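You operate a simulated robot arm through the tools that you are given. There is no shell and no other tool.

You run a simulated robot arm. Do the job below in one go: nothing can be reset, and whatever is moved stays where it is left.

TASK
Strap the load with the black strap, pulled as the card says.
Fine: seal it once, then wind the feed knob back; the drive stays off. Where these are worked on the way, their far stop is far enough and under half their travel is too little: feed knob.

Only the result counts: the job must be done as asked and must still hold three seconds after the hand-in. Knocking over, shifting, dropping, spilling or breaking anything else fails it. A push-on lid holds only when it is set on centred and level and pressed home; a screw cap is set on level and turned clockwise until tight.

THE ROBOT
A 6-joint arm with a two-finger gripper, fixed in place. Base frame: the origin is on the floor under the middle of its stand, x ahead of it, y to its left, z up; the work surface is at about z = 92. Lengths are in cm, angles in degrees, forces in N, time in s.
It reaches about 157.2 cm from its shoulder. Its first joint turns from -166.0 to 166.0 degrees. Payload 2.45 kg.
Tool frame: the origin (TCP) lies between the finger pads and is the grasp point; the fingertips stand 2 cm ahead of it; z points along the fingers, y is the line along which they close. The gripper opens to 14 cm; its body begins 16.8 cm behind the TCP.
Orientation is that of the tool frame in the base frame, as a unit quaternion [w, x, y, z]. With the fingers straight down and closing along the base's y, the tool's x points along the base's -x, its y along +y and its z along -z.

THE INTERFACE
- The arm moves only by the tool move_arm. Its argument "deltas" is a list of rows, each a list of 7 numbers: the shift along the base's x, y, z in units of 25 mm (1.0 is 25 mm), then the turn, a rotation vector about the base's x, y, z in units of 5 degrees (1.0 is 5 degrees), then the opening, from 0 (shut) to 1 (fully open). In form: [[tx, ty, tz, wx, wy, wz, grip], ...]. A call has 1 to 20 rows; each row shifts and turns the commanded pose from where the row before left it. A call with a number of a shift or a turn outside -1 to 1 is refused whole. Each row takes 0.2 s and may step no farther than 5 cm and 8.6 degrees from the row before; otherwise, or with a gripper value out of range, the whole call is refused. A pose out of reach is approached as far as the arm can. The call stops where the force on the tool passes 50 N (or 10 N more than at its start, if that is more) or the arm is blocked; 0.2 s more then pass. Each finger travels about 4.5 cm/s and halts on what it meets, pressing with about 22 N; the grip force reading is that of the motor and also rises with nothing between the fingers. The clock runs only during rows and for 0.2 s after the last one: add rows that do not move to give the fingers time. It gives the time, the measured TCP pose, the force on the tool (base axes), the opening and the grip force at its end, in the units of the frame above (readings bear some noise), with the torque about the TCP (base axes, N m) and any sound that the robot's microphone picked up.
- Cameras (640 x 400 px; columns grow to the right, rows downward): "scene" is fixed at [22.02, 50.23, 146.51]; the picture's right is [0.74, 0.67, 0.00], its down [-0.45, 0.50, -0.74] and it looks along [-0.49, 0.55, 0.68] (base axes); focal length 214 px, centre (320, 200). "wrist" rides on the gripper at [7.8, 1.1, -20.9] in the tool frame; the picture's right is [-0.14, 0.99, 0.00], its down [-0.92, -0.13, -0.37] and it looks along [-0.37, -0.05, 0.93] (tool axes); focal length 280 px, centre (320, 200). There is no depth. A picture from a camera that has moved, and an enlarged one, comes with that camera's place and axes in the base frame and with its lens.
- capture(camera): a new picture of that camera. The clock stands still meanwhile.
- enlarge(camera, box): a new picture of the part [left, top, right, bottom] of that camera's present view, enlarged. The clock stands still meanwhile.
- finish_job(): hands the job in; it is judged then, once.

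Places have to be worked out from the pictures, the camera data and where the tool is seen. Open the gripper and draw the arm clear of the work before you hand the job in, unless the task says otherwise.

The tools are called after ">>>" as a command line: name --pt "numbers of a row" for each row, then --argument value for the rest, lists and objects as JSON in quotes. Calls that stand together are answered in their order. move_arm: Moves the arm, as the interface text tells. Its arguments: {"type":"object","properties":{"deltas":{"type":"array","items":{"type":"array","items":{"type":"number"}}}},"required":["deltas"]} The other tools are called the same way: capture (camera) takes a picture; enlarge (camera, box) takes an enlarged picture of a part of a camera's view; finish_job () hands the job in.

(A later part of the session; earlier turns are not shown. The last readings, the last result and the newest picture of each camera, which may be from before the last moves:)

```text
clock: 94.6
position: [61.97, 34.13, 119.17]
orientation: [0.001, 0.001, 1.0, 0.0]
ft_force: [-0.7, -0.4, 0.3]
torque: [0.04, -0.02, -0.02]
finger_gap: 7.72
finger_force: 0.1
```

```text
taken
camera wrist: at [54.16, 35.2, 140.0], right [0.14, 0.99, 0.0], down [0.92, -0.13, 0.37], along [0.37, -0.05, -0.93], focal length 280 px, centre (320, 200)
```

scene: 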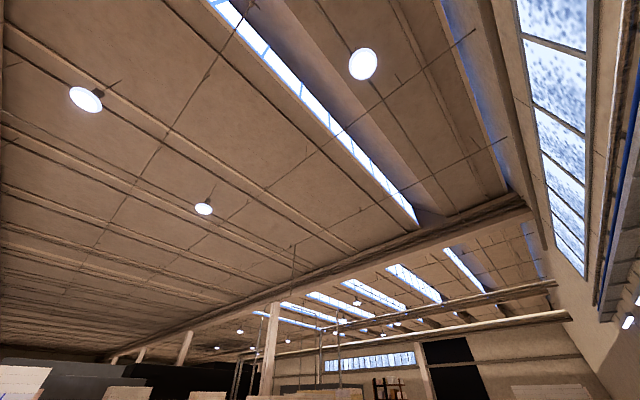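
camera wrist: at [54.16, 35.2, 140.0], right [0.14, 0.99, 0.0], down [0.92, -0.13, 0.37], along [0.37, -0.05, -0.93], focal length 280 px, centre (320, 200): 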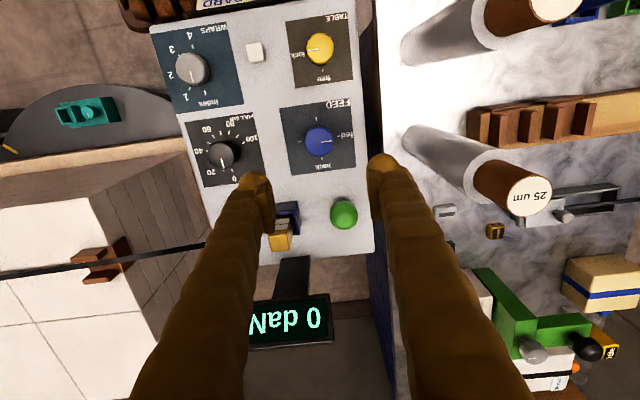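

A black strap now runs around the load through the corner pieces, so the feed worked. The display still reads 0 daN. Next I go above the PULL dial, near (62, 18), to measure its centre and scale.

>>> move_arm --pt "0 -0.9 0 0 0 0 0.6" --pt "0 -0.9 0 0 0 0 0.6" --pt "0 -0.9 0 0 0 0 0.6" --pt "0 -0.9 0 0 0 0 0.6" --pt "0 -0.9 0 0 0 0 0.6" --pt "0 -0.9 0 0 0 0 0.6" --pt "0 -0.9 0 0 0 0 0.6"

>>> capture --camera "wrist"

>>> enlarge --camera "wrist" --box '[260, 90, 380, 180]'

>>> enlarge --camera "wrist" --box '[0, 60, 260, 320]'

```text
clock: 96.2
position: [62.05, 18.14, 119.16]
orientation: [0.001, 0.001, 1.0, 0.0]
ft_force: [-0.1, 0.1, 0.2]
torque: [-0.04, 0.0, -0.02]
finger_gap: 8.39
finger_force: 0.0
```

```text
taken
camera wrist: at [54.09, 19.34, 140.06], right [0.14, 0.99, 0.0], down [0.92, -0.13, 0.37], along [0.37, -0.05, -0.93], focal length 280 px, centre (320, 200)
```

wrist: 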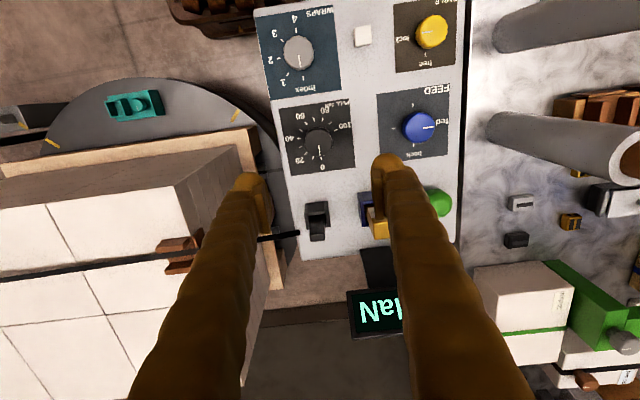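

```text
4.44 times, centred on (320, 135) of wrist
camera zoom: at [54.09, 19.34, 140.06], right [0.14, 0.99, 0.0], down [0.92, -0.13, 0.37], along [0.37, -0.05, -0.93], focal length 1246 px, centre (320, 489)
```

zoom: 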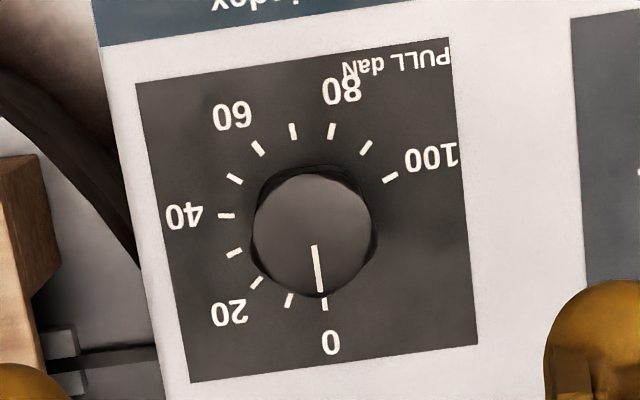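

```text
1.54 times, centred on (130, 190) of wrist
camera zoom: at [54.09, 19.34, 140.06], right [0.14, 0.99, 0.0], down [0.92, -0.13, 0.37], along [0.37, -0.05, -0.93], focal length 431 px, centre (612, 215)
```

zoom: 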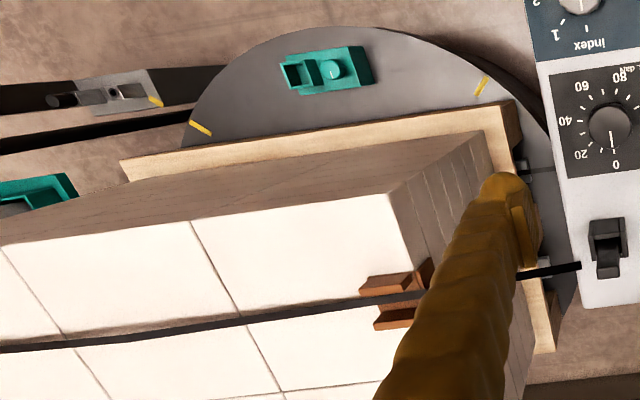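

The scale reads 2.5° per daN with 0 toward +x, so 80 daN is 200° clockwise. The dial's centre is at about (61.85, 17.9), top z 95.8, diameter 4.2 cm. To do it in one grip I pre-rotate the wrist by +60°, centre and descend.

>>> move_arm --pt "-0.06 -0.08 0 0 0 1 0.55" --pt "0 0 0 0 0 1 0.55" --pt "0 0 0 0 0 1 0.55" --pt "0 0 0 0 0 1 0.55" --pt "0 0 0 0 0 1 0.55" --pt "0 0 0 0 0 1 0.55" --pt "0 0 0 0 0 1 0.55" --pt "0 0 0 0 0 1 0.55" --pt "0 0 0 0 0 1 0.55" --pt "0 0 0 0 0 1 0.55" --pt "0 0 0 0 0 1 0.55" --pt "0 0 0 0 0 1 0.55"

>>> move_arm --pt "0 0 -1 0 0 0 0.55" --pt "0 0 -1 0 0 0 0.55" --pt "0 0 -1 0 0 0 0.55" --pt "0 0 -1 0 0 0 0.55" --pt "0 0 -1 0 0 0 0.55" --pt "0 0 -1 0 0 0 0.55" --pt "0 0 -1 0 0 0 0.55" --pt "0 0 -1 0 0 0 0.55" --pt "0 0 -0.6 0 0 0 0.55"

>>> capture --camera "wrist"

>>> enlarge --camera "wrist" --box '[240, 120, 400, 240]'

```text
clock: 98.8
position: [61.98, 18.15, 119.18]
orientation: [0.0, -0.499, 0.866, 0.0]
ft_force: [0.1, 0.3, 0.0]
torque: [-0.04, 0.01, -0.02]
finger_gap: 7.71
finger_force: 0.1
```

```text
clock: 100.8
position: [61.88, 18.21, 97.59]
orientation: [0.0, -0.5, 0.866, 0.0]
ft_force: [0.4, 0.1, -0.3]
torque: [0.03, 0.01, 0.0]
finger_gap: 7.69
finger_force: 0.0
```

```text
taken
camera wrist: at [57.02, 11.95, 118.47], right [-0.79, 0.62, 0.0], down [0.57, 0.73, 0.37], along [0.23, 0.29, -0.93], focal length 280 px, centre (320, 200)
```

wrist: 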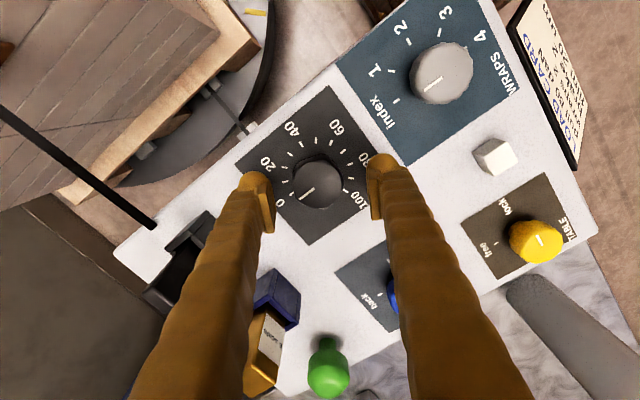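

```text
3.33 times, centred on (320, 180) of wrist
camera zoom: at [57.02, 11.95, 118.47], right [-0.79, 0.62, 0.0], down [0.57, 0.73, 0.37], along [0.23, 0.29, -0.93], focal length 935 px, centre (320, 267)
```

zoom: 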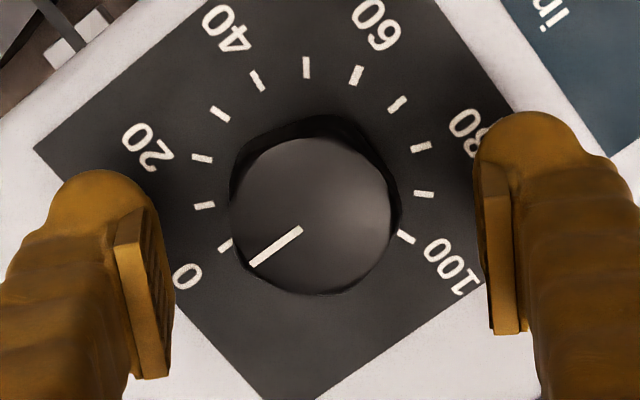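

The dial is centred except for about 0.3 cm in y. I correct that, lower 2 cm and close gently.

>>> move_arm --pt "0 -0.13 0 0 0 0 0.55" --pt "0 0 -0.4 0 0 0 0.55" --pt "0 0 -0.43 0 0 0 0.5" --pt "0 0 0 0 0 0 0.4" --pt "0 0 0 0 0 0 0.38"

>>> enlarge --camera "wrist" --box '[240, 120, 400, 240]'

```text
clock: 102.0
position: [61.97, 17.89, 95.57]
orientation: [0.002, -0.499, 0.866, 0.001]
ft_force: [0.1, -0.3, -0.2]
torque: [-0.01, 0.04, -0.01]
finger_gap: 5.34
finger_force: 0.1
```

```text
3.33 times, centred on (320, 180) of wrist
camera zoom: at [57.02, 11.56, 116.43], right [-0.79, 0.62, 0.0], down [0.57, 0.73, 0.37], along [0.23, 0.29, -0.93], focal length 935 px, centre (320, 267)
```

zoom: 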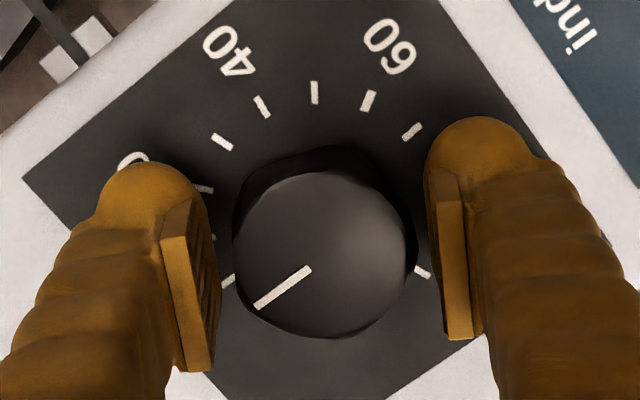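

It is well centred. I close on the dial and check the side forces.

>>> move_arm --pt "0 0 0 0 0 0 0.34" --pt "0 0 0 0 0 0 0.3" --pt "0 0 0 0 0 0 0.25" --pt "0 0 0 0 0 0 0.25"

```text
clock: 103.0
position: [61.84, 17.78, 95.64]
orientation: [0.001, -0.499, 0.866, 0.001]
ft_force: [-1.3, 0.3, 0.5]
torque: [0.0, 0.0, 0.0]
finger_gap: 4.63
finger_force: 44.9
```

A clean grip with no side force. I turn clockwise 100° first.

>>> move_arm --pt "0 0 0 0 0 -1 0.25" --pt "0 0 0 0 0 -1 0.25" --pt "0 0 0 0 0 -1 0.25" --pt "0 0 0 0 0 -1 0.25" --pt "0 0 0 0 0 -1 0.25" --pt "0 0 0 0 0 -1 0.25" --pt "0 0 0 0 0 -1 0.25" --pt "0 0 0 0 0 -1 0.25" --pt "0 0 0 0 0 -1 0.25" --pt "0 0 0 0 0 -1 0.25" --pt "0 0 0 0 0 -1 0.25" --pt "0 0 0 0 0 -1 0.25" --pt "0 0 0 0 0 -1 0.25" --pt "0 0 0 0 0 -1 0.25" --pt "0 0 0 0 0 -1 0.25" --pt "0 0 0 0 0 -1 0.25" --pt "0 0 0 0 0 -1 0.25" --pt "0 0 0 0 0 -1 0.25" --pt "0 0 0 0 0 -1 0.25" --pt "0 0 0 0 0 -1 0.25"

>>> capture --camera "wrist"

>>> enlarge --camera "wrist" --box '[240, 120, 400, 240]'

```text
clock: 105.3
position: [61.74, 17.97, 95.56]
orientation: [0.001, -0.084, 0.997, 0.001]
ft_force: [-1.4, 7.4, -4.1]
torque: [-0.01, -0.01, 0.02]
finger_gap: 4.65
finger_force: 45.2
stopped in row 11: the force on the tool passed its limit at 51 N (the readings are from after the stop); the commanded pose is now the measured one
```

```text
taken
camera wrist: at [53.87, 17.67, 116.43], right [-0.03, 1.0, 0.0], down [0.93, 0.03, 0.37], along [0.37, 0.01, -0.93], focal length 280 px, centre (320, 200)
```

wrist: 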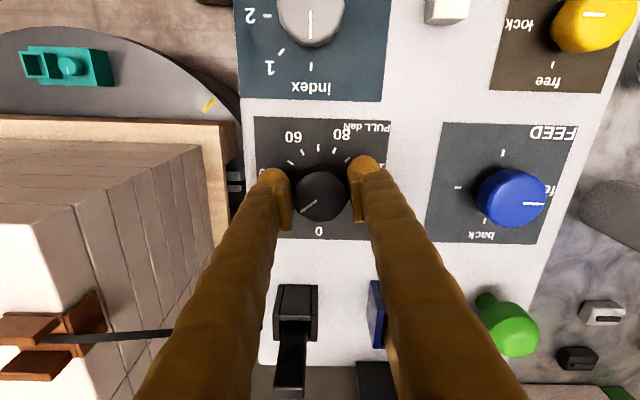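

```text
3.33 times, centred on (320, 180) of wrist
camera zoom: at [53.87, 17.67, 116.43], right [-0.03, 1.0, 0.0], down [0.93, 0.03, 0.37], along [0.37, 0.01, -0.93], focal length 935 px, centre (320, 267)
```

zoom: 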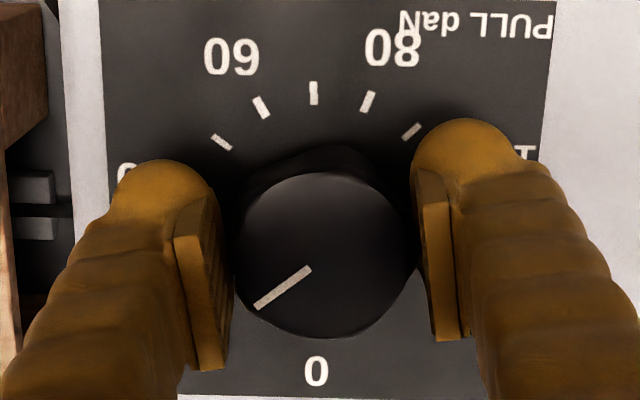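

The stop came from a small centring error; the dial has turned about 50° so far. I shift +x 0.2 cm toward the true centre and go on in shorter runs.

>>> move_arm --pt "0.08 0 0 0 0 0 0.25" --pt "0 0 0 0 0 -1 0.25" --pt "0 0 0 0 0 -1 0.25" --pt "0 0 0 0 0 -1 0.25" --pt "0 0 0 0 0 -1 0.25" --pt "0 0 0 0 0 -1 0.25" --pt "0 0 0 0 0 -1 0.25"

>>> move_arm --pt "0 0 0 0 0 -1 0.25" --pt "0 0 0 0 0 -1 0.25" --pt "0 0 0 0 0 -1 0.25" --pt "0 0 0 0 0 -1 0.25" --pt "0 0 0 0 0 -1 0.25" --pt "0 0 0 0 0 -1 0.25"

>>> capture --camera "wrist"

```text
clock: 106.9
position: [61.9, 18.09, 95.57]
orientation: [0.002, 0.178, 0.984, 0.0]
ft_force: [-19.9, 32.1, -19.9]
torque: [0.12, 0.33, 0.02]
finger_gap: 4.63
finger_force: 45.2
```

```text
clock: 108.3
position: [62.09, 17.9, 95.75]
orientation: [0.001, 0.426, 0.905, 0.0]
ft_force: [-0.4, 21.4, -10.3]
torque: [0.11, 0.06, -0.01]
finger_gap: 4.64
finger_force: 45.0
```

```text
taken
camera wrist: at [57.84, 24.65, 116.49], right [0.85, 0.52, 0.0], down [0.49, -0.79, 0.37], along [0.2, -0.31, -0.93], focal length 280 px, centre (320, 200)
```

wrist: 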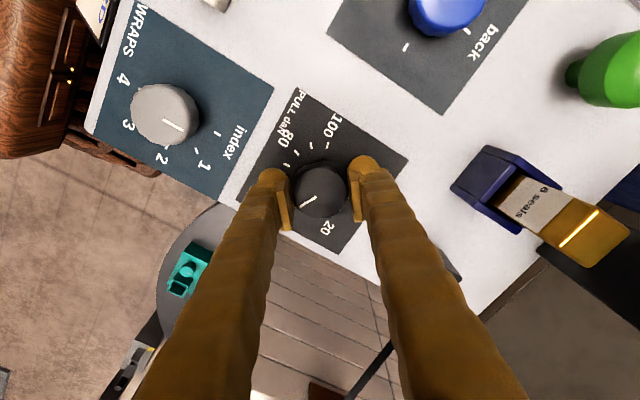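

The dial is now about 110° round (about 44 daN). I continue with more rows.

>>> move_arm --pt "0 0 0 0 0 -1 0.25" --pt "0 0 0 0 0 -1 0.25" --pt "0 0 0 0 0 -1 0.25" --pt "0 0 0 0 0 -1 0.25" --pt "0 0 0 0 0 -1 0.25" --pt "0 0 0 0 0 -1 0.25" --pt "0 0 0 0 0 -1 0.25" --pt "0 0 0 0 0 -1 0.25"

>>> move_arm --pt "0 0 0 0 0 -1 0.25" --pt "0 0 0 0 0 -1 0.25" --pt "0 0 0 0 0 -1 0.25" --pt "0 0 0 0 0 -1 0.25" --pt "0 0 0 0 0 -1 0.25" --pt "0 0 0 0 0 -1 0.25" --pt "0 0 0 0 0 -1 0.25"

>>> capture --camera "wrist"

>>> enlarge --camera "wrist" --box '[240, 110, 400, 230]'

```text
clock: 110.1
position: [61.95, 17.93, 95.67]
orientation: [0.001, 0.711, 0.704, 0.0]
ft_force: [1.0, 6.4, 15.7]
torque: [0.18, -0.04, 0.0]
finger_gap: 4.63
finger_force: 45.0
```

```text
clock: 111.7
position: [61.94, 17.99, 95.67]
orientation: [0.001, 0.889, 0.458, 0.0]
ft_force: [4.0, 8.0, 27.4]
torque: [0.26, -0.1, 0.02]
finger_gap: 4.65
finger_force: 45.0
```

```text
taken
camera wrist: at [67.36, 23.67, 116.46], right [0.73, -0.69, 0.0], down [-0.64, -0.67, 0.37], along [-0.25, -0.27, -0.93], focal length 280 px, centre (320, 200)
```

wrist: 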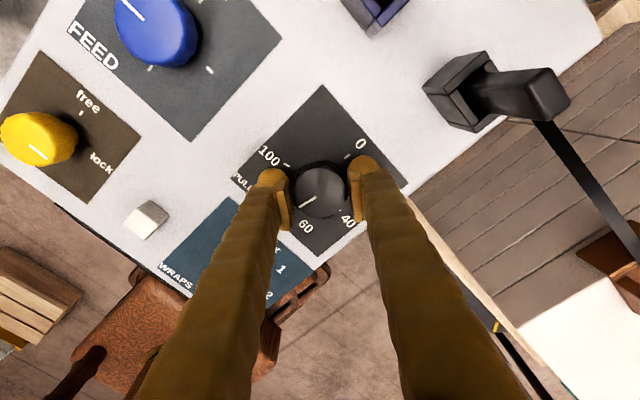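

```text
3.33 times, centred on (320, 170) of wrist
camera zoom: at [67.36, 23.67, 116.46], right [0.73, -0.69, 0.0], down [-0.64, -0.67, 0.37], along [-0.25, -0.27, -0.93], focal length 935 px, centre (320, 300)
```

zoom: 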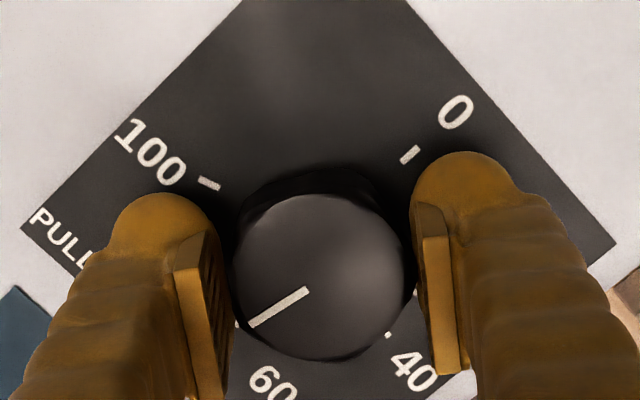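

The dial stands at about 186–191° (74–76 daN). I turn the remaining 14.5° to bring it to 80.

>>> move_arm --pt "0 0 0 0 0 -1 0.25" --pt "0 0 0 0 0 -1 0.25" --pt "0 0 0 0 0 -0.9 0.25"

>>> enlarge --camera "wrist" --box '[240, 110, 400, 230]'

>>> capture --camera "wrist"

```text
clock: 112.5
position: [61.96, 18.02, 95.6]
orientation: [0.002, 0.94, 0.342, -0.001]
ft_force: [-7.2, 0.6, 35.0]
torque: [0.07, 0.0, 0.0]
finger_gap: 4.65
finger_force: 44.8
```

```text
3.33 times, centred on (320, 170) of wrist
camera zoom: at [68.64, 22.16, 116.44], right [0.53, -0.85, 0.0], down [-0.79, -0.49, 0.37], along [-0.31, -0.2, -0.93], focal length 935 px, centre (320, 300)
```

zoom: 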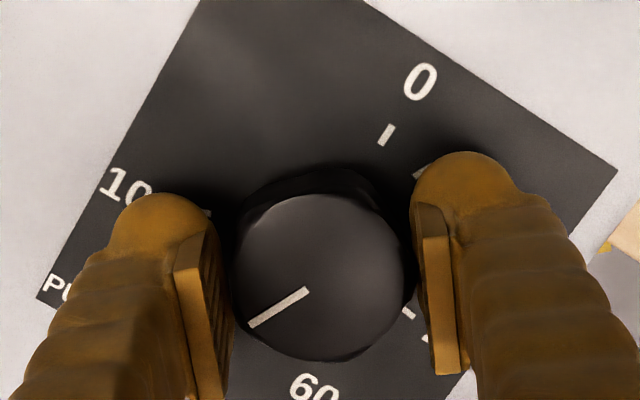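

```text
taken
camera wrist: at [68.64, 22.16, 116.44], right [0.53, -0.85, 0.0], down [-0.79, -0.49, 0.37], along [-0.31, -0.2, -0.93], focal length 280 px, centre (320, 200)
```

wrist: 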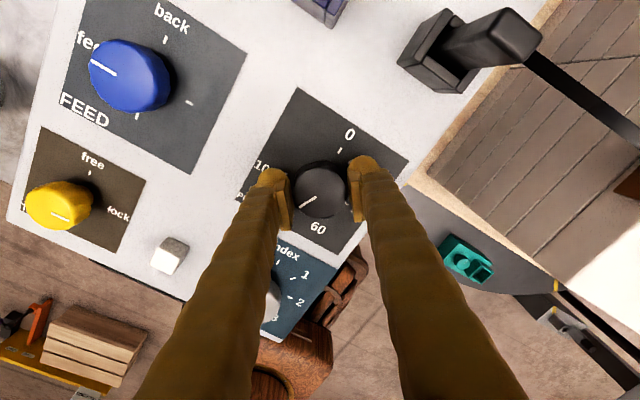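

The dial should be at about 200°. I release, rise, swing the wrist back to yaw 0 and check the pointer and display.

>>> move_arm --pt "0 0 0 0 0 0 0.4" --pt "0 0 0 0 0 0 0.5" --pt "0 0 0 0 0 0 0.5" --pt "0 0 0.4 0 0 0 0.5" --pt "0 0 0.8 0 0 0 0.5" --pt "0 0 1 0 0 0 0.5" --pt "0 0 1 0 0 0 0.5" --pt "0 0 1 0 0 0 0.5" --pt "0 0 1 0 0 0 0.5" --pt "0 0 1 0 0 0 0.5" --pt "0 0 1 0 0 0 0.5" --pt "0 0 1 0 0 0 0.5" --pt "0 0 1 0 0 0 0.5"

>>> move_arm --pt "0 0 0 0 0 1 0.5" --pt "0 0 0 0 0 1 0.5" --pt "0 0 0 0 0 1 0.5" --pt "0 0 0 0 0 1 0.5" --pt "0 0 0 0 0 1 0.5" --pt "0 0 0 0 0 1 0.5" --pt "0 0 0 0 0 1 0.5" --pt "0 0 0 0 0 1 0.5" --pt "0 0 0 0 0 1 0.5" --pt "0 0 0 0 0 1 0.5" --pt "0 0 0 0 0 1 0.5" --pt "0 0 0 0 0 1 0.5" --pt "0 0 0 0 0 1 0.5" --pt "0 0 0 0 0 1 0.5" --pt "0 0 0 0 0 1 0.5" --pt "0 0 0 0 0 1 0.5" --pt "0 0 0 0 0 1 0.5" --pt "0 0 0 0 0 1 0.5" --pt "0 0 0 0 0 1 0.5" --pt "0 0 0 0 0 1 0.5"

>>> move_arm --pt "0 0 0 0 0 1 0.5" --pt "0 0 0 0 0 1 0.5" --pt "0 0 0 0 0 1 0.5" --pt "0 0 0 0 0 1 0.5" --pt "0 0 0 0 0 1 0.5" --pt "0 0 0 0 0 1 0.5" --pt "0 0 0 0 0 1 0.5" --pt "0 0 0 0 0 1 0.5"

>>> capture --camera "wrist"

>>> enlarge --camera "wrist" --box '[260, 90, 380, 180]'

```text
clock: 115.3
position: [62.0, 18.06, 118.74]
orientation: [0.001, 0.939, 0.343, -0.001]
ft_force: [-0.7, 0.6, 0.1]
torque: [0.02, -0.02, -0.01]
finger_gap: 7.01
finger_force: 0.0
```

```text
clock: 119.5
position: [62.07, 17.99, 118.63]
orientation: [0.001, 0.341, 0.94, 0.001]
ft_force: [-0.6, -0.2, 0.5]
torque: [0.01, -0.01, -0.03]
finger_gap: 7.01
finger_force: 0.0
```

```text
clock: 121.3
position: [61.92, 18.05, 118.62]
orientation: [0.0, -0.001, 1.0, 0.001]
ft_force: [0.1, -0.7, 0.2]
torque: [0.03, -0.02, 0.03]
finger_gap: 7.01
finger_force: 0.2
```

```text
taken
camera wrist: at [54.11, 18.97, 139.41], right [0.14, 0.99, 0.0], down [0.92, -0.13, 0.37], along [0.37, -0.05, -0.93], focal length 280 px, centre (320, 200)
```

wrist: 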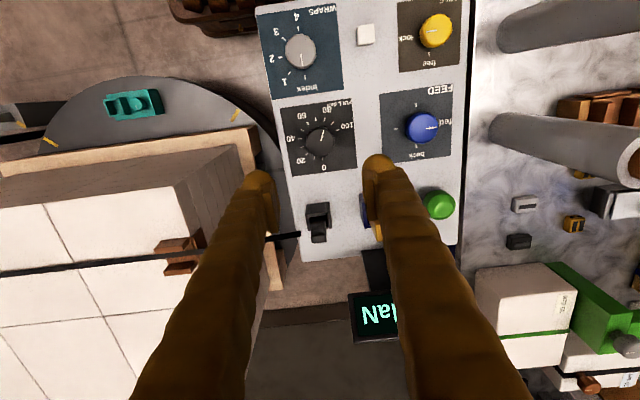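

```text
4.44 times, centred on (320, 135) of wrist
camera zoom: at [54.11, 18.97, 139.41], right [0.14, 0.99, 0.0], down [0.92, -0.13, 0.37], along [0.37, -0.05, -0.93], focal length 1246 px, centre (320, 489)
```

zoom: 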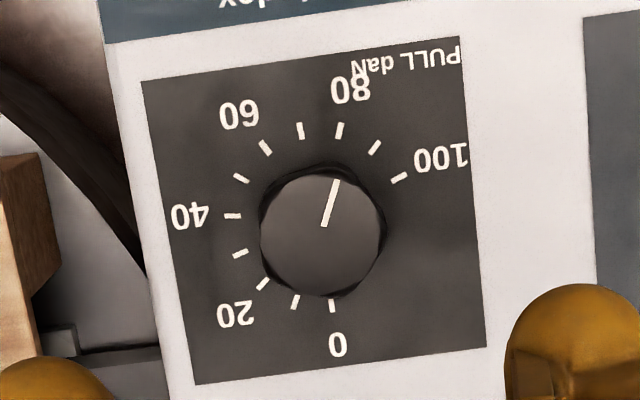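

The pointer is at 80 to within about a unit. I move to +y to read the display before sealing.

>>> move_arm --pt "0 1 0 0 0 0 0.5" --pt "0 1 0 0 0 0 0.5" --pt "0 1 0 0 0 0 0.5" --pt "0 1 0 0 0 0 0.5" --pt "0 1 0 0 0 0 0.5" --pt "0 1 0 0 0 0 0.5" --pt "0 0.8 0 0 0 0 0.5"

>>> capture --camera "wrist"

>>> enlarge --camera "wrist" --box '[230, 190, 370, 360]'

```text
clock: 122.9
position: [62.05, 35.16, 118.74]
orientation: [0.001, -0.001, 1.0, 0.001]
ft_force: [1.1, -0.1, 0.8]
torque: [0.0, -0.02, -0.01]
finger_gap: 6.99
finger_force: 0.1
```

```text
taken
camera wrist: at [54.16, 36.13, 139.5], right [0.14, 0.99, 0.0], down [0.92, -0.13, 0.37], along [0.37, -0.05, -0.93], focal length 280 px, centre (320, 200)
```

wrist: 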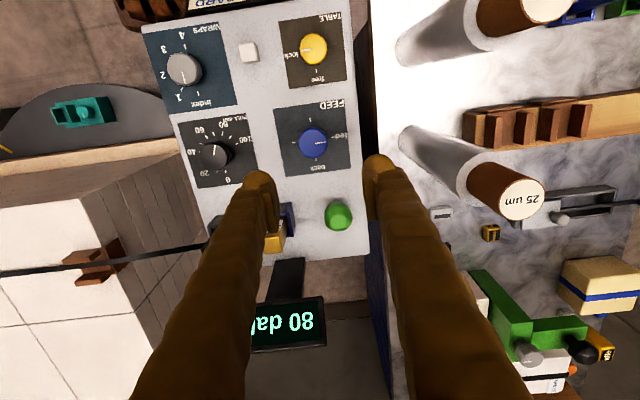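

```text
2.35 times, centred on (300, 275) of wrist
camera zoom: at [54.16, 36.13, 139.5], right [0.14, 0.99, 0.0], down [0.92, -0.13, 0.37], along [0.37, -0.05, -0.93], focal length 660 px, centre (367, 24)
```

zoom: 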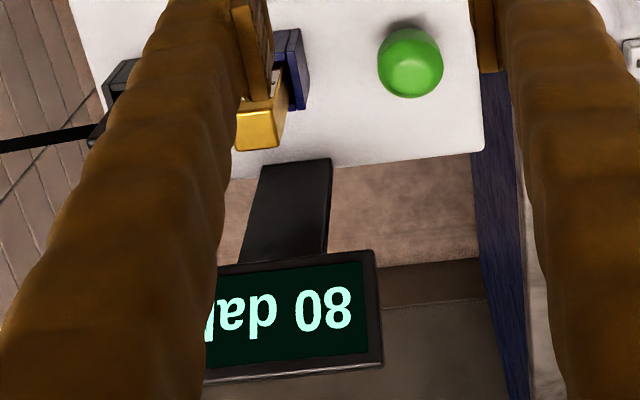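

The display reads 80 daN, as the card asks. Now to seal: the green mushroom button beside the seal magazine, at about (74.7, 36.4), top z about 96.6. I close the fingers and move above it.

>>> move_arm --pt "1 0.1 0 0 0 0 0.5" --pt "1 0.1 0 0 0 0 0.5" --pt "1 0.1 0 0 0 0 0.5" --pt "1 0.1 0 0 0 0 0.5" --pt "1 0.1 -0.5 0 0 0 0.5" --pt "0.05 0 -1 0 0 0 0.5" --pt "0 0 -1 0 0 0 0.5"

>>> capture --camera "wrist"

>>> enlarge --camera "wrist" --box '[250, 90, 390, 190]'

```text
clock: 124.5
position: [74.78, 36.05, 112.39]
orientation: [0.001, 0.0, 1.0, 0.001]
ft_force: [0.3, 0.7, -0.7]
torque: [0.0, -0.02, 0.02]
finger_gap: 7.0
finger_force: 0.0
```

```text
taken
camera wrist: at [66.85, 37.02, 133.19], right [0.14, 0.99, 0.0], down [0.92, -0.13, 0.37], along [0.37, -0.05, -0.93], focal length 280 px, centre (320, 200)
```

wrist: 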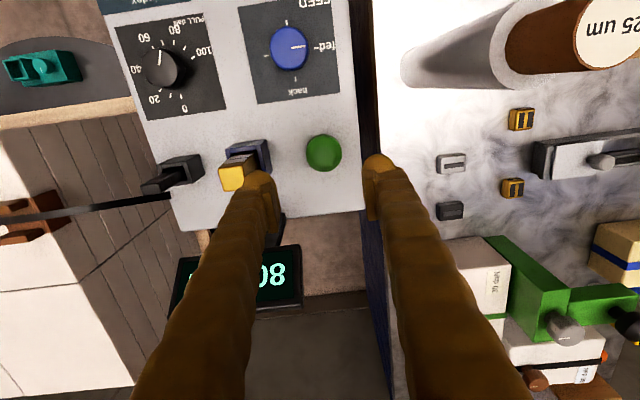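

```text
4.00 times, centred on (320, 140) of wrist
camera zoom: at [66.85, 37.02, 133.19], right [0.14, 0.99, 0.0], down [0.92, -0.13, 0.37], along [0.37, -0.05, -0.93], focal length 1122 px, centre (320, 440)
```

zoom: 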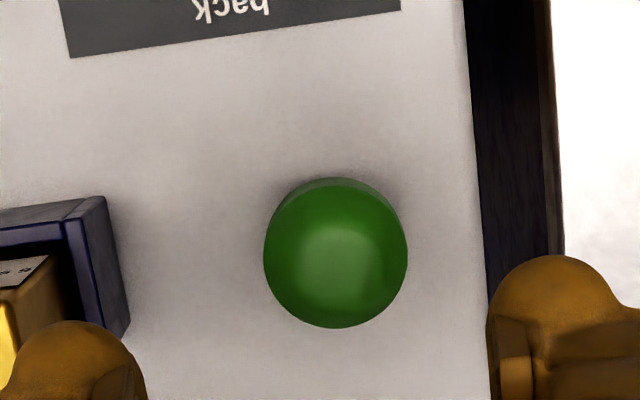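

The button centre is about 0.5 cm further in +y. I shift there, close the fingers fully and come down to just above the button.

>>> move_arm --pt "0.06 0.19 0 0 0 0 0.2" --pt "0 0 0 0 0 0 0" --pt "0 0 -1 0 0 0 0" --pt "0 0 -1 0 0 0 0" --pt "0 0 -1 0 0 0 0" --pt "0 0 -1 0 0 0 0" --pt "0 0 -0.8 0 0 0 0" --pt "0 0 0 0 0 0 0"

>>> capture --camera "wrist"

```text
clock: 126.3
position: [74.77, 36.64, 100.32]
orientation: [0.001, -0.001, 1.0, 0.001]
ft_force: [0.2, -1.8, 0.2]
torque: [-0.01, -0.01, 0.03]
finger_gap: 0.0
finger_force: 22.0
```

```text
taken
camera wrist: at [66.98, 37.7, 121.24], right [0.14, 0.99, 0.0], down [0.92, -0.13, 0.37], along [0.37, -0.05, -0.93], focal length 280 px, centre (320, 200)
```

wrist: 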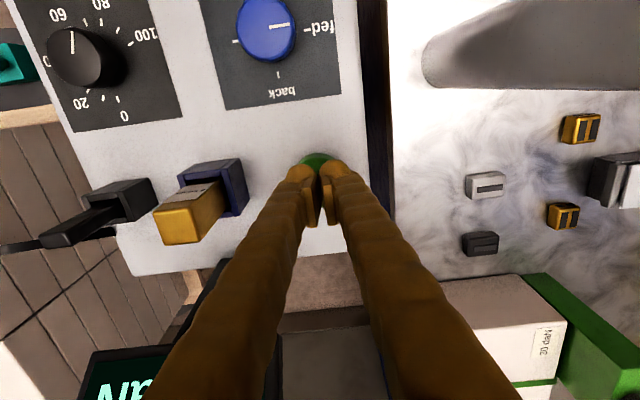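

The closed fingertips are right over the green button with about 2 cm to go. I press down slowly, watching force and sound.

>>> move_arm --pt "0 0 -0.1 0 0 0 0" --pt "0 0 -0.1 0 0 0 0" --pt "0 0 -0.1 0 0 0 0" --pt "0 0 -0.1 0 0 0 0" --pt "0 0 -0.1 0 0 0 0" --pt "0 0 -0.1 0 0 0 0"

```text
clock: 127.7
position: [74.74, 36.72, 98.95]
orientation: [0.0, -0.001, 1.0, 0.001]
ft_force: [1.2, -2.7, 6.9]
torque: [-0.06, -0.04, -0.03]
finger_gap: 0.57
finger_force: 29.2
```

Contact has begun at 7 N. I continue pressing in small steps.

>>> move_arm --pt "0 0 -0.1 0 0 0 0" --pt "0 0 -0.1 0 0 0 0"

>>> capture --camera "wrist"

```text
clock: 128.3
position: [74.79, 36.75, 98.51]
orientation: [0.001, -0.001, 1.0, 0.0]
ft_force: [0.8, -3.8, 9.0]
torque: [-0.06, 0.0, -0.02]
finger_gap: 0.59
finger_force: 29.7
```

```text
taken
camera wrist: at [66.89, 37.73, 119.24], right [0.14, 0.99, 0.0], down [0.92, -0.13, 0.37], along [0.37, -0.05, -0.93], focal length 280 px, centre (320, 200)
```

wrist: 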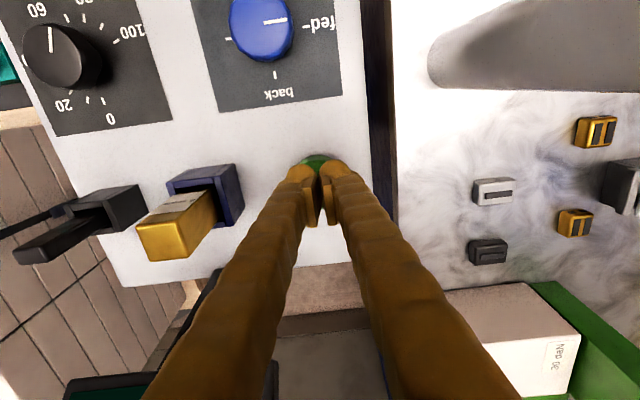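

The button gives like a spring (9 N). I keep pressing for the actuation.

>>> move_arm --pt "0 0 -0.1 0 0 0 0" --pt "0 0 -0.1 0 0 0 0"

>>> move_arm --pt "0 0 -0.1 0 0 0 0" --pt "0 0 -0.1 0 0 0 0"

```text
clock: 128.9
position: [74.67, 36.65, 97.9]
orientation: [0.001, -0.001, 1.0, 0.001]
ft_force: [1.9, 4.4, 11.3]
torque: [0.12, -0.04, 0.0]
finger_gap: 0.61
finger_force: 29.3
```

```text
clock: 129.5
position: [74.82, 36.7, 97.59]
orientation: [0.002, -0.001, 1.0, 0.001]
ft_force: [-0.2, -3.8, 39.2]
torque: [-0.09, 0.06, 0.02]
finger_gap: 0.59
finger_force: 29.4
```

It has bottomed (39 N). I look for a sign of the seal before releasing.

>>> capture --camera "wrist"

>>> enlarge --camera "wrist" --box '[120, 140, 260, 280]'

```text
taken
camera wrist: at [66.85, 37.69, 118.37], right [0.14, 0.99, 0.0], down [0.92, -0.13, 0.37], along [0.37, -0.05, -0.93], focal length 280 px, centre (320, 200)
```

wrist: 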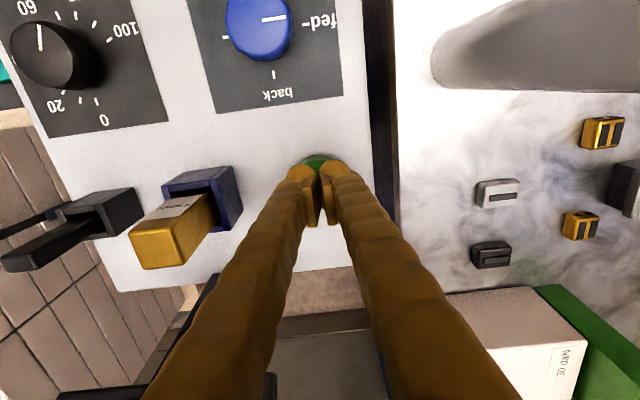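

```text
2.86 times, centred on (190, 210) of wrist
camera zoom: at [66.85, 37.69, 118.37], right [0.14, 0.99, 0.0], down [0.92, -0.13, 0.37], along [0.37, -0.05, -0.93], focal length 801 px, centre (691, 171)
```

zoom: 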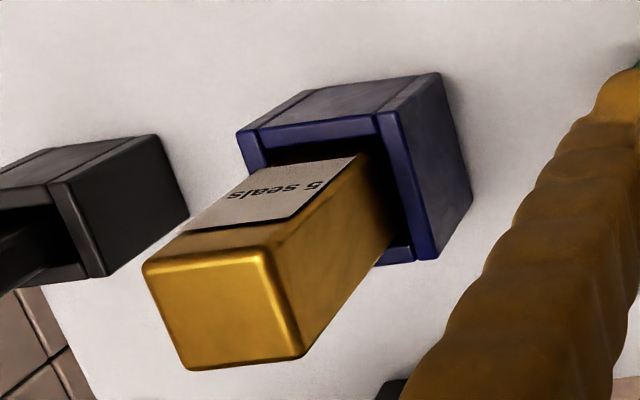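

The magazine label now reads "5 seals": one seal was used. I lift straight off the button and view the load.

>>> move_arm --pt "0 0 0.5 0 0 0 0" --pt "0 0 1 0 0 0 0" --pt "0 0 1 0 0 0 0" --pt "0 0 1 0 0 0 0" --pt "0 0 1 0 0 0 0" --pt "0 0 1 0 0 0 0" --pt "0 0 1 0 0 0 0" --pt "0 0 1 0 0 0 0" --pt "0 0 1 0 0 0 0"

>>> move_arm --pt "-0.9 -0.2 0 0 0 0 0.2" --pt "-0.9 -0.2 0 0 0 0 0.3" --pt "-0.9 -0.2 0 0 0 0 0.4" --pt "-0.9 -0.2 0 0 0 0 0.5" --pt "-0.9 -0.2 0 0 0 0 0.5" --pt "-0.6 0 0 0 0 0 0.5"

>>> capture --camera "wrist"

>>> enlarge --camera "wrist" --box '[180, 140, 400, 360]'

>>> enlarge --camera "wrist" --box '[0, 180, 230, 340]'

```text
clock: 131.5
position: [74.68, 36.77, 118.59]
orientation: [0.001, 0.0, 1.0, 0.0]
ft_force: [0.1, -0.4, 0.2]
torque: [0.01, 0.02, 0.02]
finger_gap: 0.03
finger_force: 29.2
```

```text
clock: 132.9
position: [61.85, 34.2, 118.77]
orientation: [0.001, -0.001, 1.0, 0.0]
ft_force: [-0.1, -0.4, 0.2]
torque: [-0.02, 0.05, 0.02]
finger_gap: 7.01
finger_force: 0.1
```

```text
taken
camera wrist: at [54.05, 35.33, 139.51], right [0.14, 0.99, 0.0], down [0.92, -0.13, 0.37], along [0.37, -0.05, -0.93], focal length 280 px, centre (320, 200)
```

wrist: 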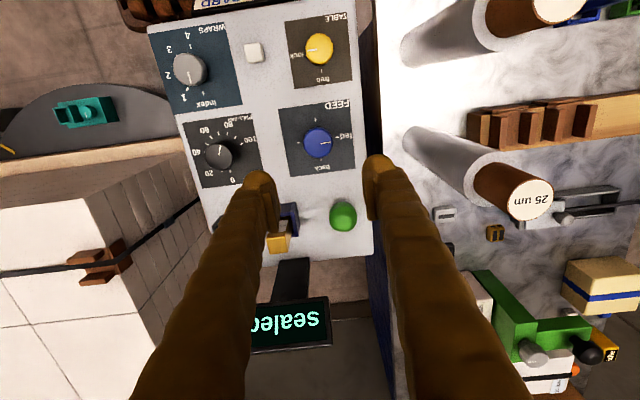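

```text
1.82 times, centred on (290, 250) of wrist
camera zoom: at [54.05, 35.33, 139.51], right [0.14, 0.99, 0.0], down [0.92, -0.13, 0.37], along [0.37, -0.05, -0.93], focal length 510 px, centre (374, 109)
```

zoom: 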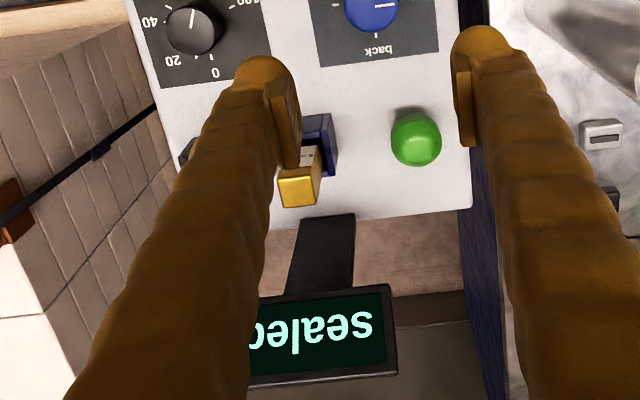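

```text
2.50 times, centred on (115, 260) of wrist
camera zoom: at [54.05, 35.33, 139.51], right [0.14, 0.99, 0.0], down [0.92, -0.13, 0.37], along [0.37, -0.05, -0.93], focal length 701 px, centre (832, 50)
```

zoom: 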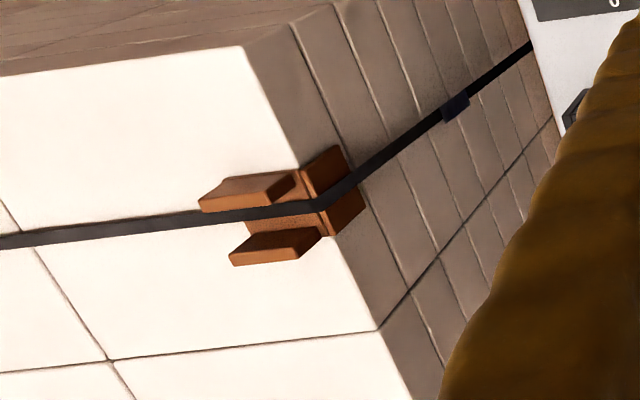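

The display shows "sealed" and the load carries the strap with its seal. Now I wind FEED back: I pre-rotate the wrist to -135° above the knob so that the full counter-clockwise 270° may fit in one grip.

>>> move_arm --pt "0.04 -0.06 0 0 0 -1 0.5" --pt "0 0 0 0 0 -1 0.5" --pt "0 0 0 0 0 -1 0.5" --pt "0 0 0 0 0 -1 0.5" --pt "0 0 0 0 0 -1 0.5" --pt "0 0 0 0 0 -1 0.5" --pt "0 0 0 0 0 -1 0.5" --pt "0 0 0 0 0 -1 0.5" --pt "0 0 0 0 0 -1 0.5" --pt "0 0 0 0 0 -1 0.5" --pt "0 0 0 0 0 -1 0.5" --pt "0 0 0 0 0 -1 0.5" --pt "0 0 0 0 0 -1 0.5" --pt "0 0 0 0 0 -1 0.5" --pt "0 0 0 0 0 -1 0.5" --pt "0 0 0 0 0 -1 0.5" --pt "0 0 0 0 0 -1 0.5" --pt "0 0 0 0 0 -1 0.5" --pt "0 0 0 0 0 -1 0.5" --pt "0 0 0 0 0 -1 0.5"

>>> move_arm --pt "0 0 0 0 0 -1 0.5" --pt "0 0 0 0 0 -1 0.5" --pt "0 0 0 0 0 -1 0.5" --pt "0 0 0 0 0 -1 0.5" --pt "0 0 0 0 0 -1 0.5" --pt "0 0 0 0 0 -1 0.5" --pt "0 0 -1 0 0 0 0.55" --pt "0 0 -1 0 0 0 0.55" --pt "0 0 -1 0 0 0 0.55" --pt "0 0 -1 0 0 0 0.55" --pt "0 0 -1 0 0 0 0.55" --pt "0 0 -1 0 0 0 0.55" --pt "0 0 -1 0 0 0 0.55" --pt "0 0 -1 0 0 0 0.55" --pt "0 0 -0.4 0 0 0 0.55"

>>> capture --camera "wrist"

>>> enlarge --camera "wrist" --box '[240, 120, 400, 240]'

```text
clock: 137.1
position: [62.07, 34.1, 118.71]
orientation: [0.001, 0.766, 0.642, 0.0]
ft_force: [0.0, -0.4, 0.0]
torque: [0.01, 0.01, 0.01]
finger_gap: 7.01
finger_force: 0.1
```

```text
clock: 140.3
position: [61.89, 34.08, 97.5]
orientation: [0.001, 0.906, 0.424, -0.001]
ft_force: [0.2, -0.3, 0.4]
torque: [-0.02, -0.01, 0.01]
finger_gap: 7.71
finger_force: 0.1
```

```text
taken
camera wrist: at [67.87, 39.32, 118.28], right [0.67, -0.74, 0.0], down [-0.69, -0.62, 0.37], along [-0.27, -0.25, -0.93], focal length 280 px, centre (320, 200)
```

wrist: 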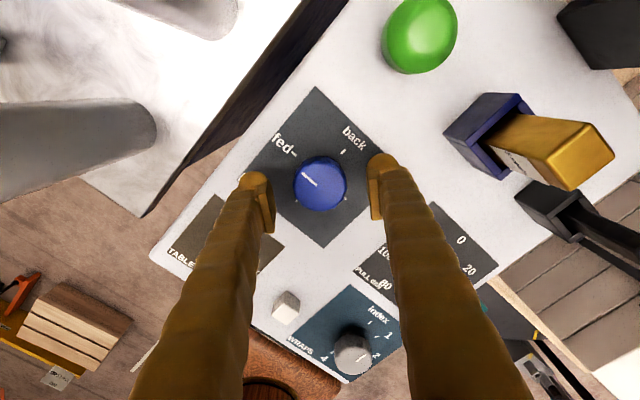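

```text
3.33 times, centred on (320, 180) of wrist
camera zoom: at [67.87, 39.32, 118.28], right [0.67, -0.74, 0.0], down [-0.69, -0.62, 0.37], along [-0.27, -0.25, -0.93], focal length 935 px, centre (320, 267)
```

zoom: 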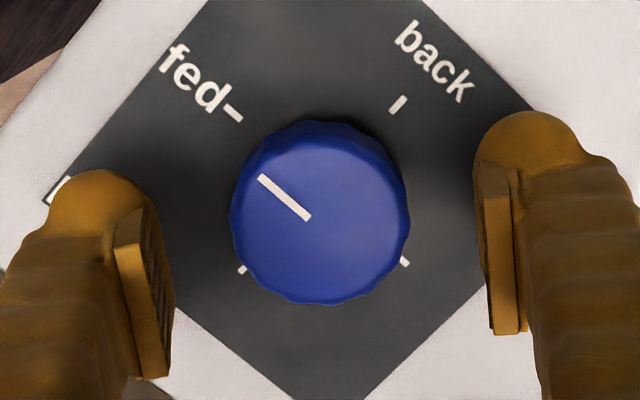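

The knob is well centred. I lower and close on it.

>>> move_arm --pt "0 0 -0.42 0 0 0 0.5" --pt "0 0 -0.4 0 0 0 0.42" --pt "0 0 0 0 0 0 0.38" --pt "0 0 0 0 0 0 0.34" --pt "0 0 0 0 0 0 0.28" --pt "0 0 0 0 0 0 0.25" --pt "0 0 0 0 0 0 0.25"

```text
clock: 141.9
position: [61.83, 33.99, 95.4]
orientation: [0.001, 0.906, 0.424, -0.001]
ft_force: [-19.7, 14.6, -5.0]
torque: [0.15, 0.22, 0.04]
finger_gap: 4.7
finger_force: 45.2
```

A 24 N side force along the closing line; I relieve it by a slight shift, then turn counter-clockwise.

>>> move_arm --pt "-0.02 0.016 0 0 0 0 0.25" --pt "0 0 0 0 0 1 0.25" --pt "0 0 0 0 0 1 0.25" --pt "0 0 0 0 0 1 0.25" --pt "0 0 0 0 0 1 0.25" --pt "0 0 0 0 0 1 0.25" --pt "0 0 0 0 0 1 0.25" --pt "0 0 0 0 0 1 0.25" --pt "0 0 0 0 0 1 0.25"

>>> move_arm --pt "0 0 0 0 0 1 0.25" --pt "0 0 0 0 0 1 0.25" --pt "0 0 0 0 0 1 0.25" --pt "0 0 0 0 0 1 0.25" --pt "0 0 0 0 0 1 0.25" --pt "0 0 0 0 0 1 0.25" --pt "0 0 0 0 0 1 0.25" --pt "0 0 0 0 0 1 0.25" --pt "0 0 0 0 0 1 0.25" --pt "0 0 0 0 0 1 0.25"

>>> capture --camera "wrist"

```text
clock: 143.9
position: [61.97, 34.01, 95.5]
orientation: [0.0, 0.706, 0.708, -0.001]
ft_force: [-20.4, -23.6, -24.5]
torque: [-0.24, 0.19, -0.01]
finger_gap: 4.64
finger_force: 45.2
```

```text
clock: 145.1
position: [62.06, 34.16, 95.56]
orientation: [0.0, 0.547, 0.837, -0.001]
ft_force: [-4.4, -4.9, 8.3]
torque: [-0.07, 0.01, -0.05]
finger_gap: 4.66
finger_force: 45.4
stopped in row 5: the force on the tool passed its limit at 52 N (the readings are from after the stop); the commanded pose is now the measured one
```

```text
taken
camera wrist: at [59.83, 41.68, 116.38], right [0.96, 0.27, 0.0], down [0.25, -0.89, 0.37], along [0.1, -0.36, -0.93], focal length 280 px, centre (320, 200)
```

wrist: 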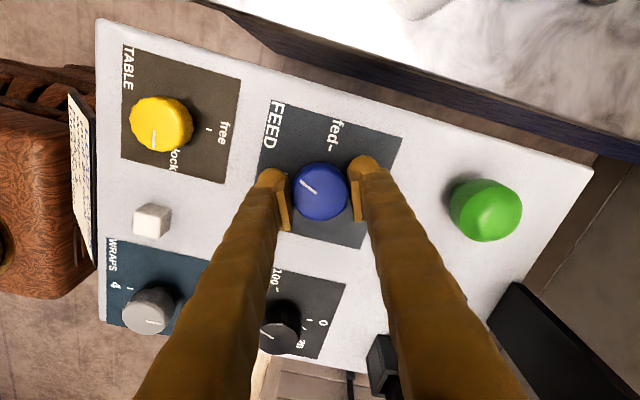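

The small off-centre force tripped the limit after 64°, and the pose is now relieved. I continue in shorter runs.

>>> move_arm --pt "0 0 0 0 0 1 0.25" --pt "0 0 0 0 0 1 0.25" --pt "0 0 0 0 0 1 0.25" --pt "0 0 0 0 0 1 0.25" --pt "0 0 0 0 0 1 0.25" --pt "0 0 0 0 0 1 0.25"

>>> move_arm --pt "0 0 0 0 0 1 0.25" --pt "0 0 0 0 0 1 0.25" --pt "0 0 0 0 0 1 0.25" --pt "0 0 0 0 0 1 0.25" --pt "0 0 0 0 0 1 0.25" --pt "0 0 0 0 0 1 0.25"

>>> capture --camera "wrist"

```text
clock: 146.5
position: [62.03, 34.04, 95.55]
orientation: [0.0, 0.311, 0.951, -0.001]
ft_force: [-9.3, -7.8, 0.1]
torque: [0.0, 0.01, -0.03]
finger_gap: 4.69
finger_force: 44.8
```

```text
clock: 147.9
position: [61.91, 33.91, 95.48]
orientation: [-0.001, 0.055, 0.998, -0.001]
ft_force: [-16.7, -35.2, -9.2]
torque: [-0.28, 0.22, 0.0]
finger_gap: 4.65
finger_force: 45.3
```

```text
taken
camera wrist: at [54.28, 35.98, 116.39], right [0.24, 0.97, 0.0], down [0.9, -0.23, 0.37], along [0.36, -0.09, -0.93], focal length 280 px, centre (320, 200)
```

wrist: 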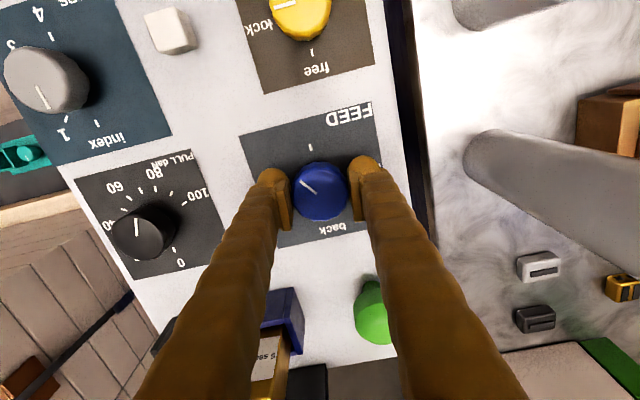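

Turned 124° so far. I relieve the -35 N in y by a 0.1 cm shift and go on.

>>> move_arm --pt "-0.02 -0.035 0 0 0 0 0.25" --pt "0 0 0 0 0 1 0.25" --pt "0 0 0 0 0 1 0.25" --pt "0 0 0 0 0 1 0.25" --pt "0 0 0 0 0 1 0.25" --pt "0 0 0 0 0 1 0.25" --pt "0 0 0 0 0 1 0.25" --pt "0 0 0 0 0 1 0.25" --pt "0 0 0 0 0 1 0.25"

>>> move_arm --pt "0 0 0 0 0 1 0.25" --pt "0 0 0 0 0 1 0.25" --pt "0 0 0 0 0 1 0.25" --pt "0 0 0 0 0 1 0.25" --pt "0 0 0 0 0 1 0.25" --pt "0 0 0 0 0 1 0.25"

>>> capture --camera "wrist"

```text
clock: 149.9
position: [61.92, 34.05, 95.62]
orientation: [0.001, -0.292, 0.957, -0.001]
ft_force: [-7.6, -5.3, -4.2]
torque: [-0.01, -0.02, -0.02]
finger_gap: 4.62
finger_force: 44.8
```

```text
clock: 151.3
position: [61.97, 33.93, 95.59]
orientation: [0.002, -0.528, 0.849, 0.0]
ft_force: [15.4, -23.0, -9.1]
torque: [-0.37, -0.05, -0.04]
finger_gap: 4.62
finger_force: 45.1
```

```text
taken
camera wrist: at [57.49, 27.4, 116.39], right [-0.83, 0.56, 0.0], down [0.52, 0.77, 0.37], along [0.21, 0.31, -0.93], focal length 280 px, centre (320, 200)
```

wrist: 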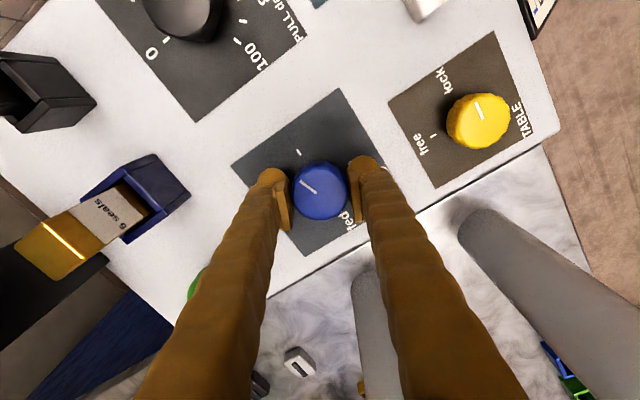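

About 76° remains. I relieve the side force slightly and continue.

>>> move_arm --pt "0.018 -0.02 0 0 0 0 0.25" --pt "0 0 0 0 0 1 0.25" --pt "0 0 0 0 0 1 0.25" --pt "0 0 0 0 0 1 0.25" --pt "0 0 0 0 0 1 0.25" --pt "0 0 0 0 0 1 0.25" --pt "0 0 0 0 0 1 0.25" --pt "0 0 0 0 0 1 0.25"

>>> move_arm --pt "0 0 0 0 0 1 0.25" --pt "0 0 0 0 0 1 0.25" --pt "0 0 0 0 0 1 0.25" --pt "0 0 0 0 0 1 0.25" --pt "0 0 0 0 0 1 0.25" --pt "0 0 0 0 0 1 0.25"

>>> capture --camera "wrist"

>>> enlarge --camera "wrist" --box '[240, 110, 400, 230]'

```text
clock: 153.1
position: [62.04, 33.96, 95.67]
orientation: [-0.001, 0.759, -0.652, 0.0]
ft_force: [0.8, 6.8, 0.0]
torque: [0.2, -0.05, -0.02]
finger_gap: 4.63
finger_force: 44.7
```

```text
clock: 154.5
position: [62.01, 33.9, 95.58]
orientation: [0.0, 0.901, -0.433, 0.0]
ft_force: [-4.7, 2.2, 1.2]
torque: [-0.01, 0.07, -0.01]
finger_gap: 4.64
finger_force: 44.7
```

```text
taken
camera wrist: at [66.07, 27.14, 116.39], right [-0.86, -0.51, 0.0], down [-0.48, 0.8, 0.37], along [-0.19, 0.32, -0.93], focal length 280 px, centre (320, 200)
```

wrist: 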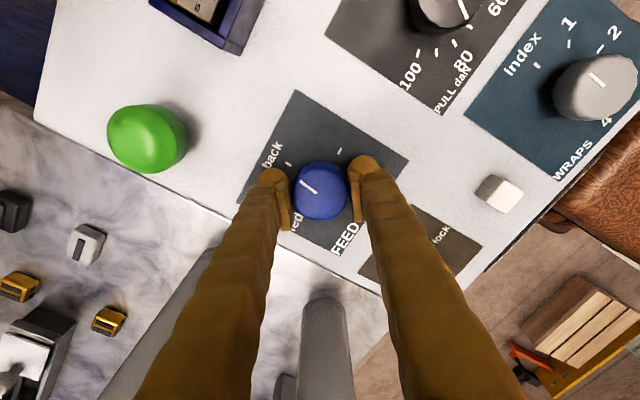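

```text
3.33 times, centred on (320, 170) of wrist
camera zoom: at [66.07, 27.14, 116.39], right [-0.86, -0.51, 0.0], down [-0.48, 0.8, 0.37], along [-0.19, 0.32, -0.93], focal length 935 px, centre (320, 300)
```

zoom: 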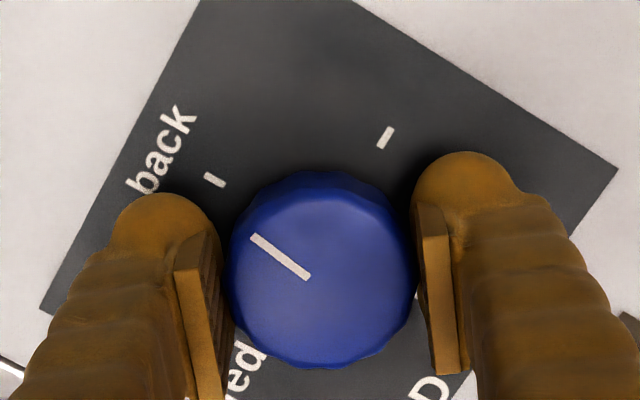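

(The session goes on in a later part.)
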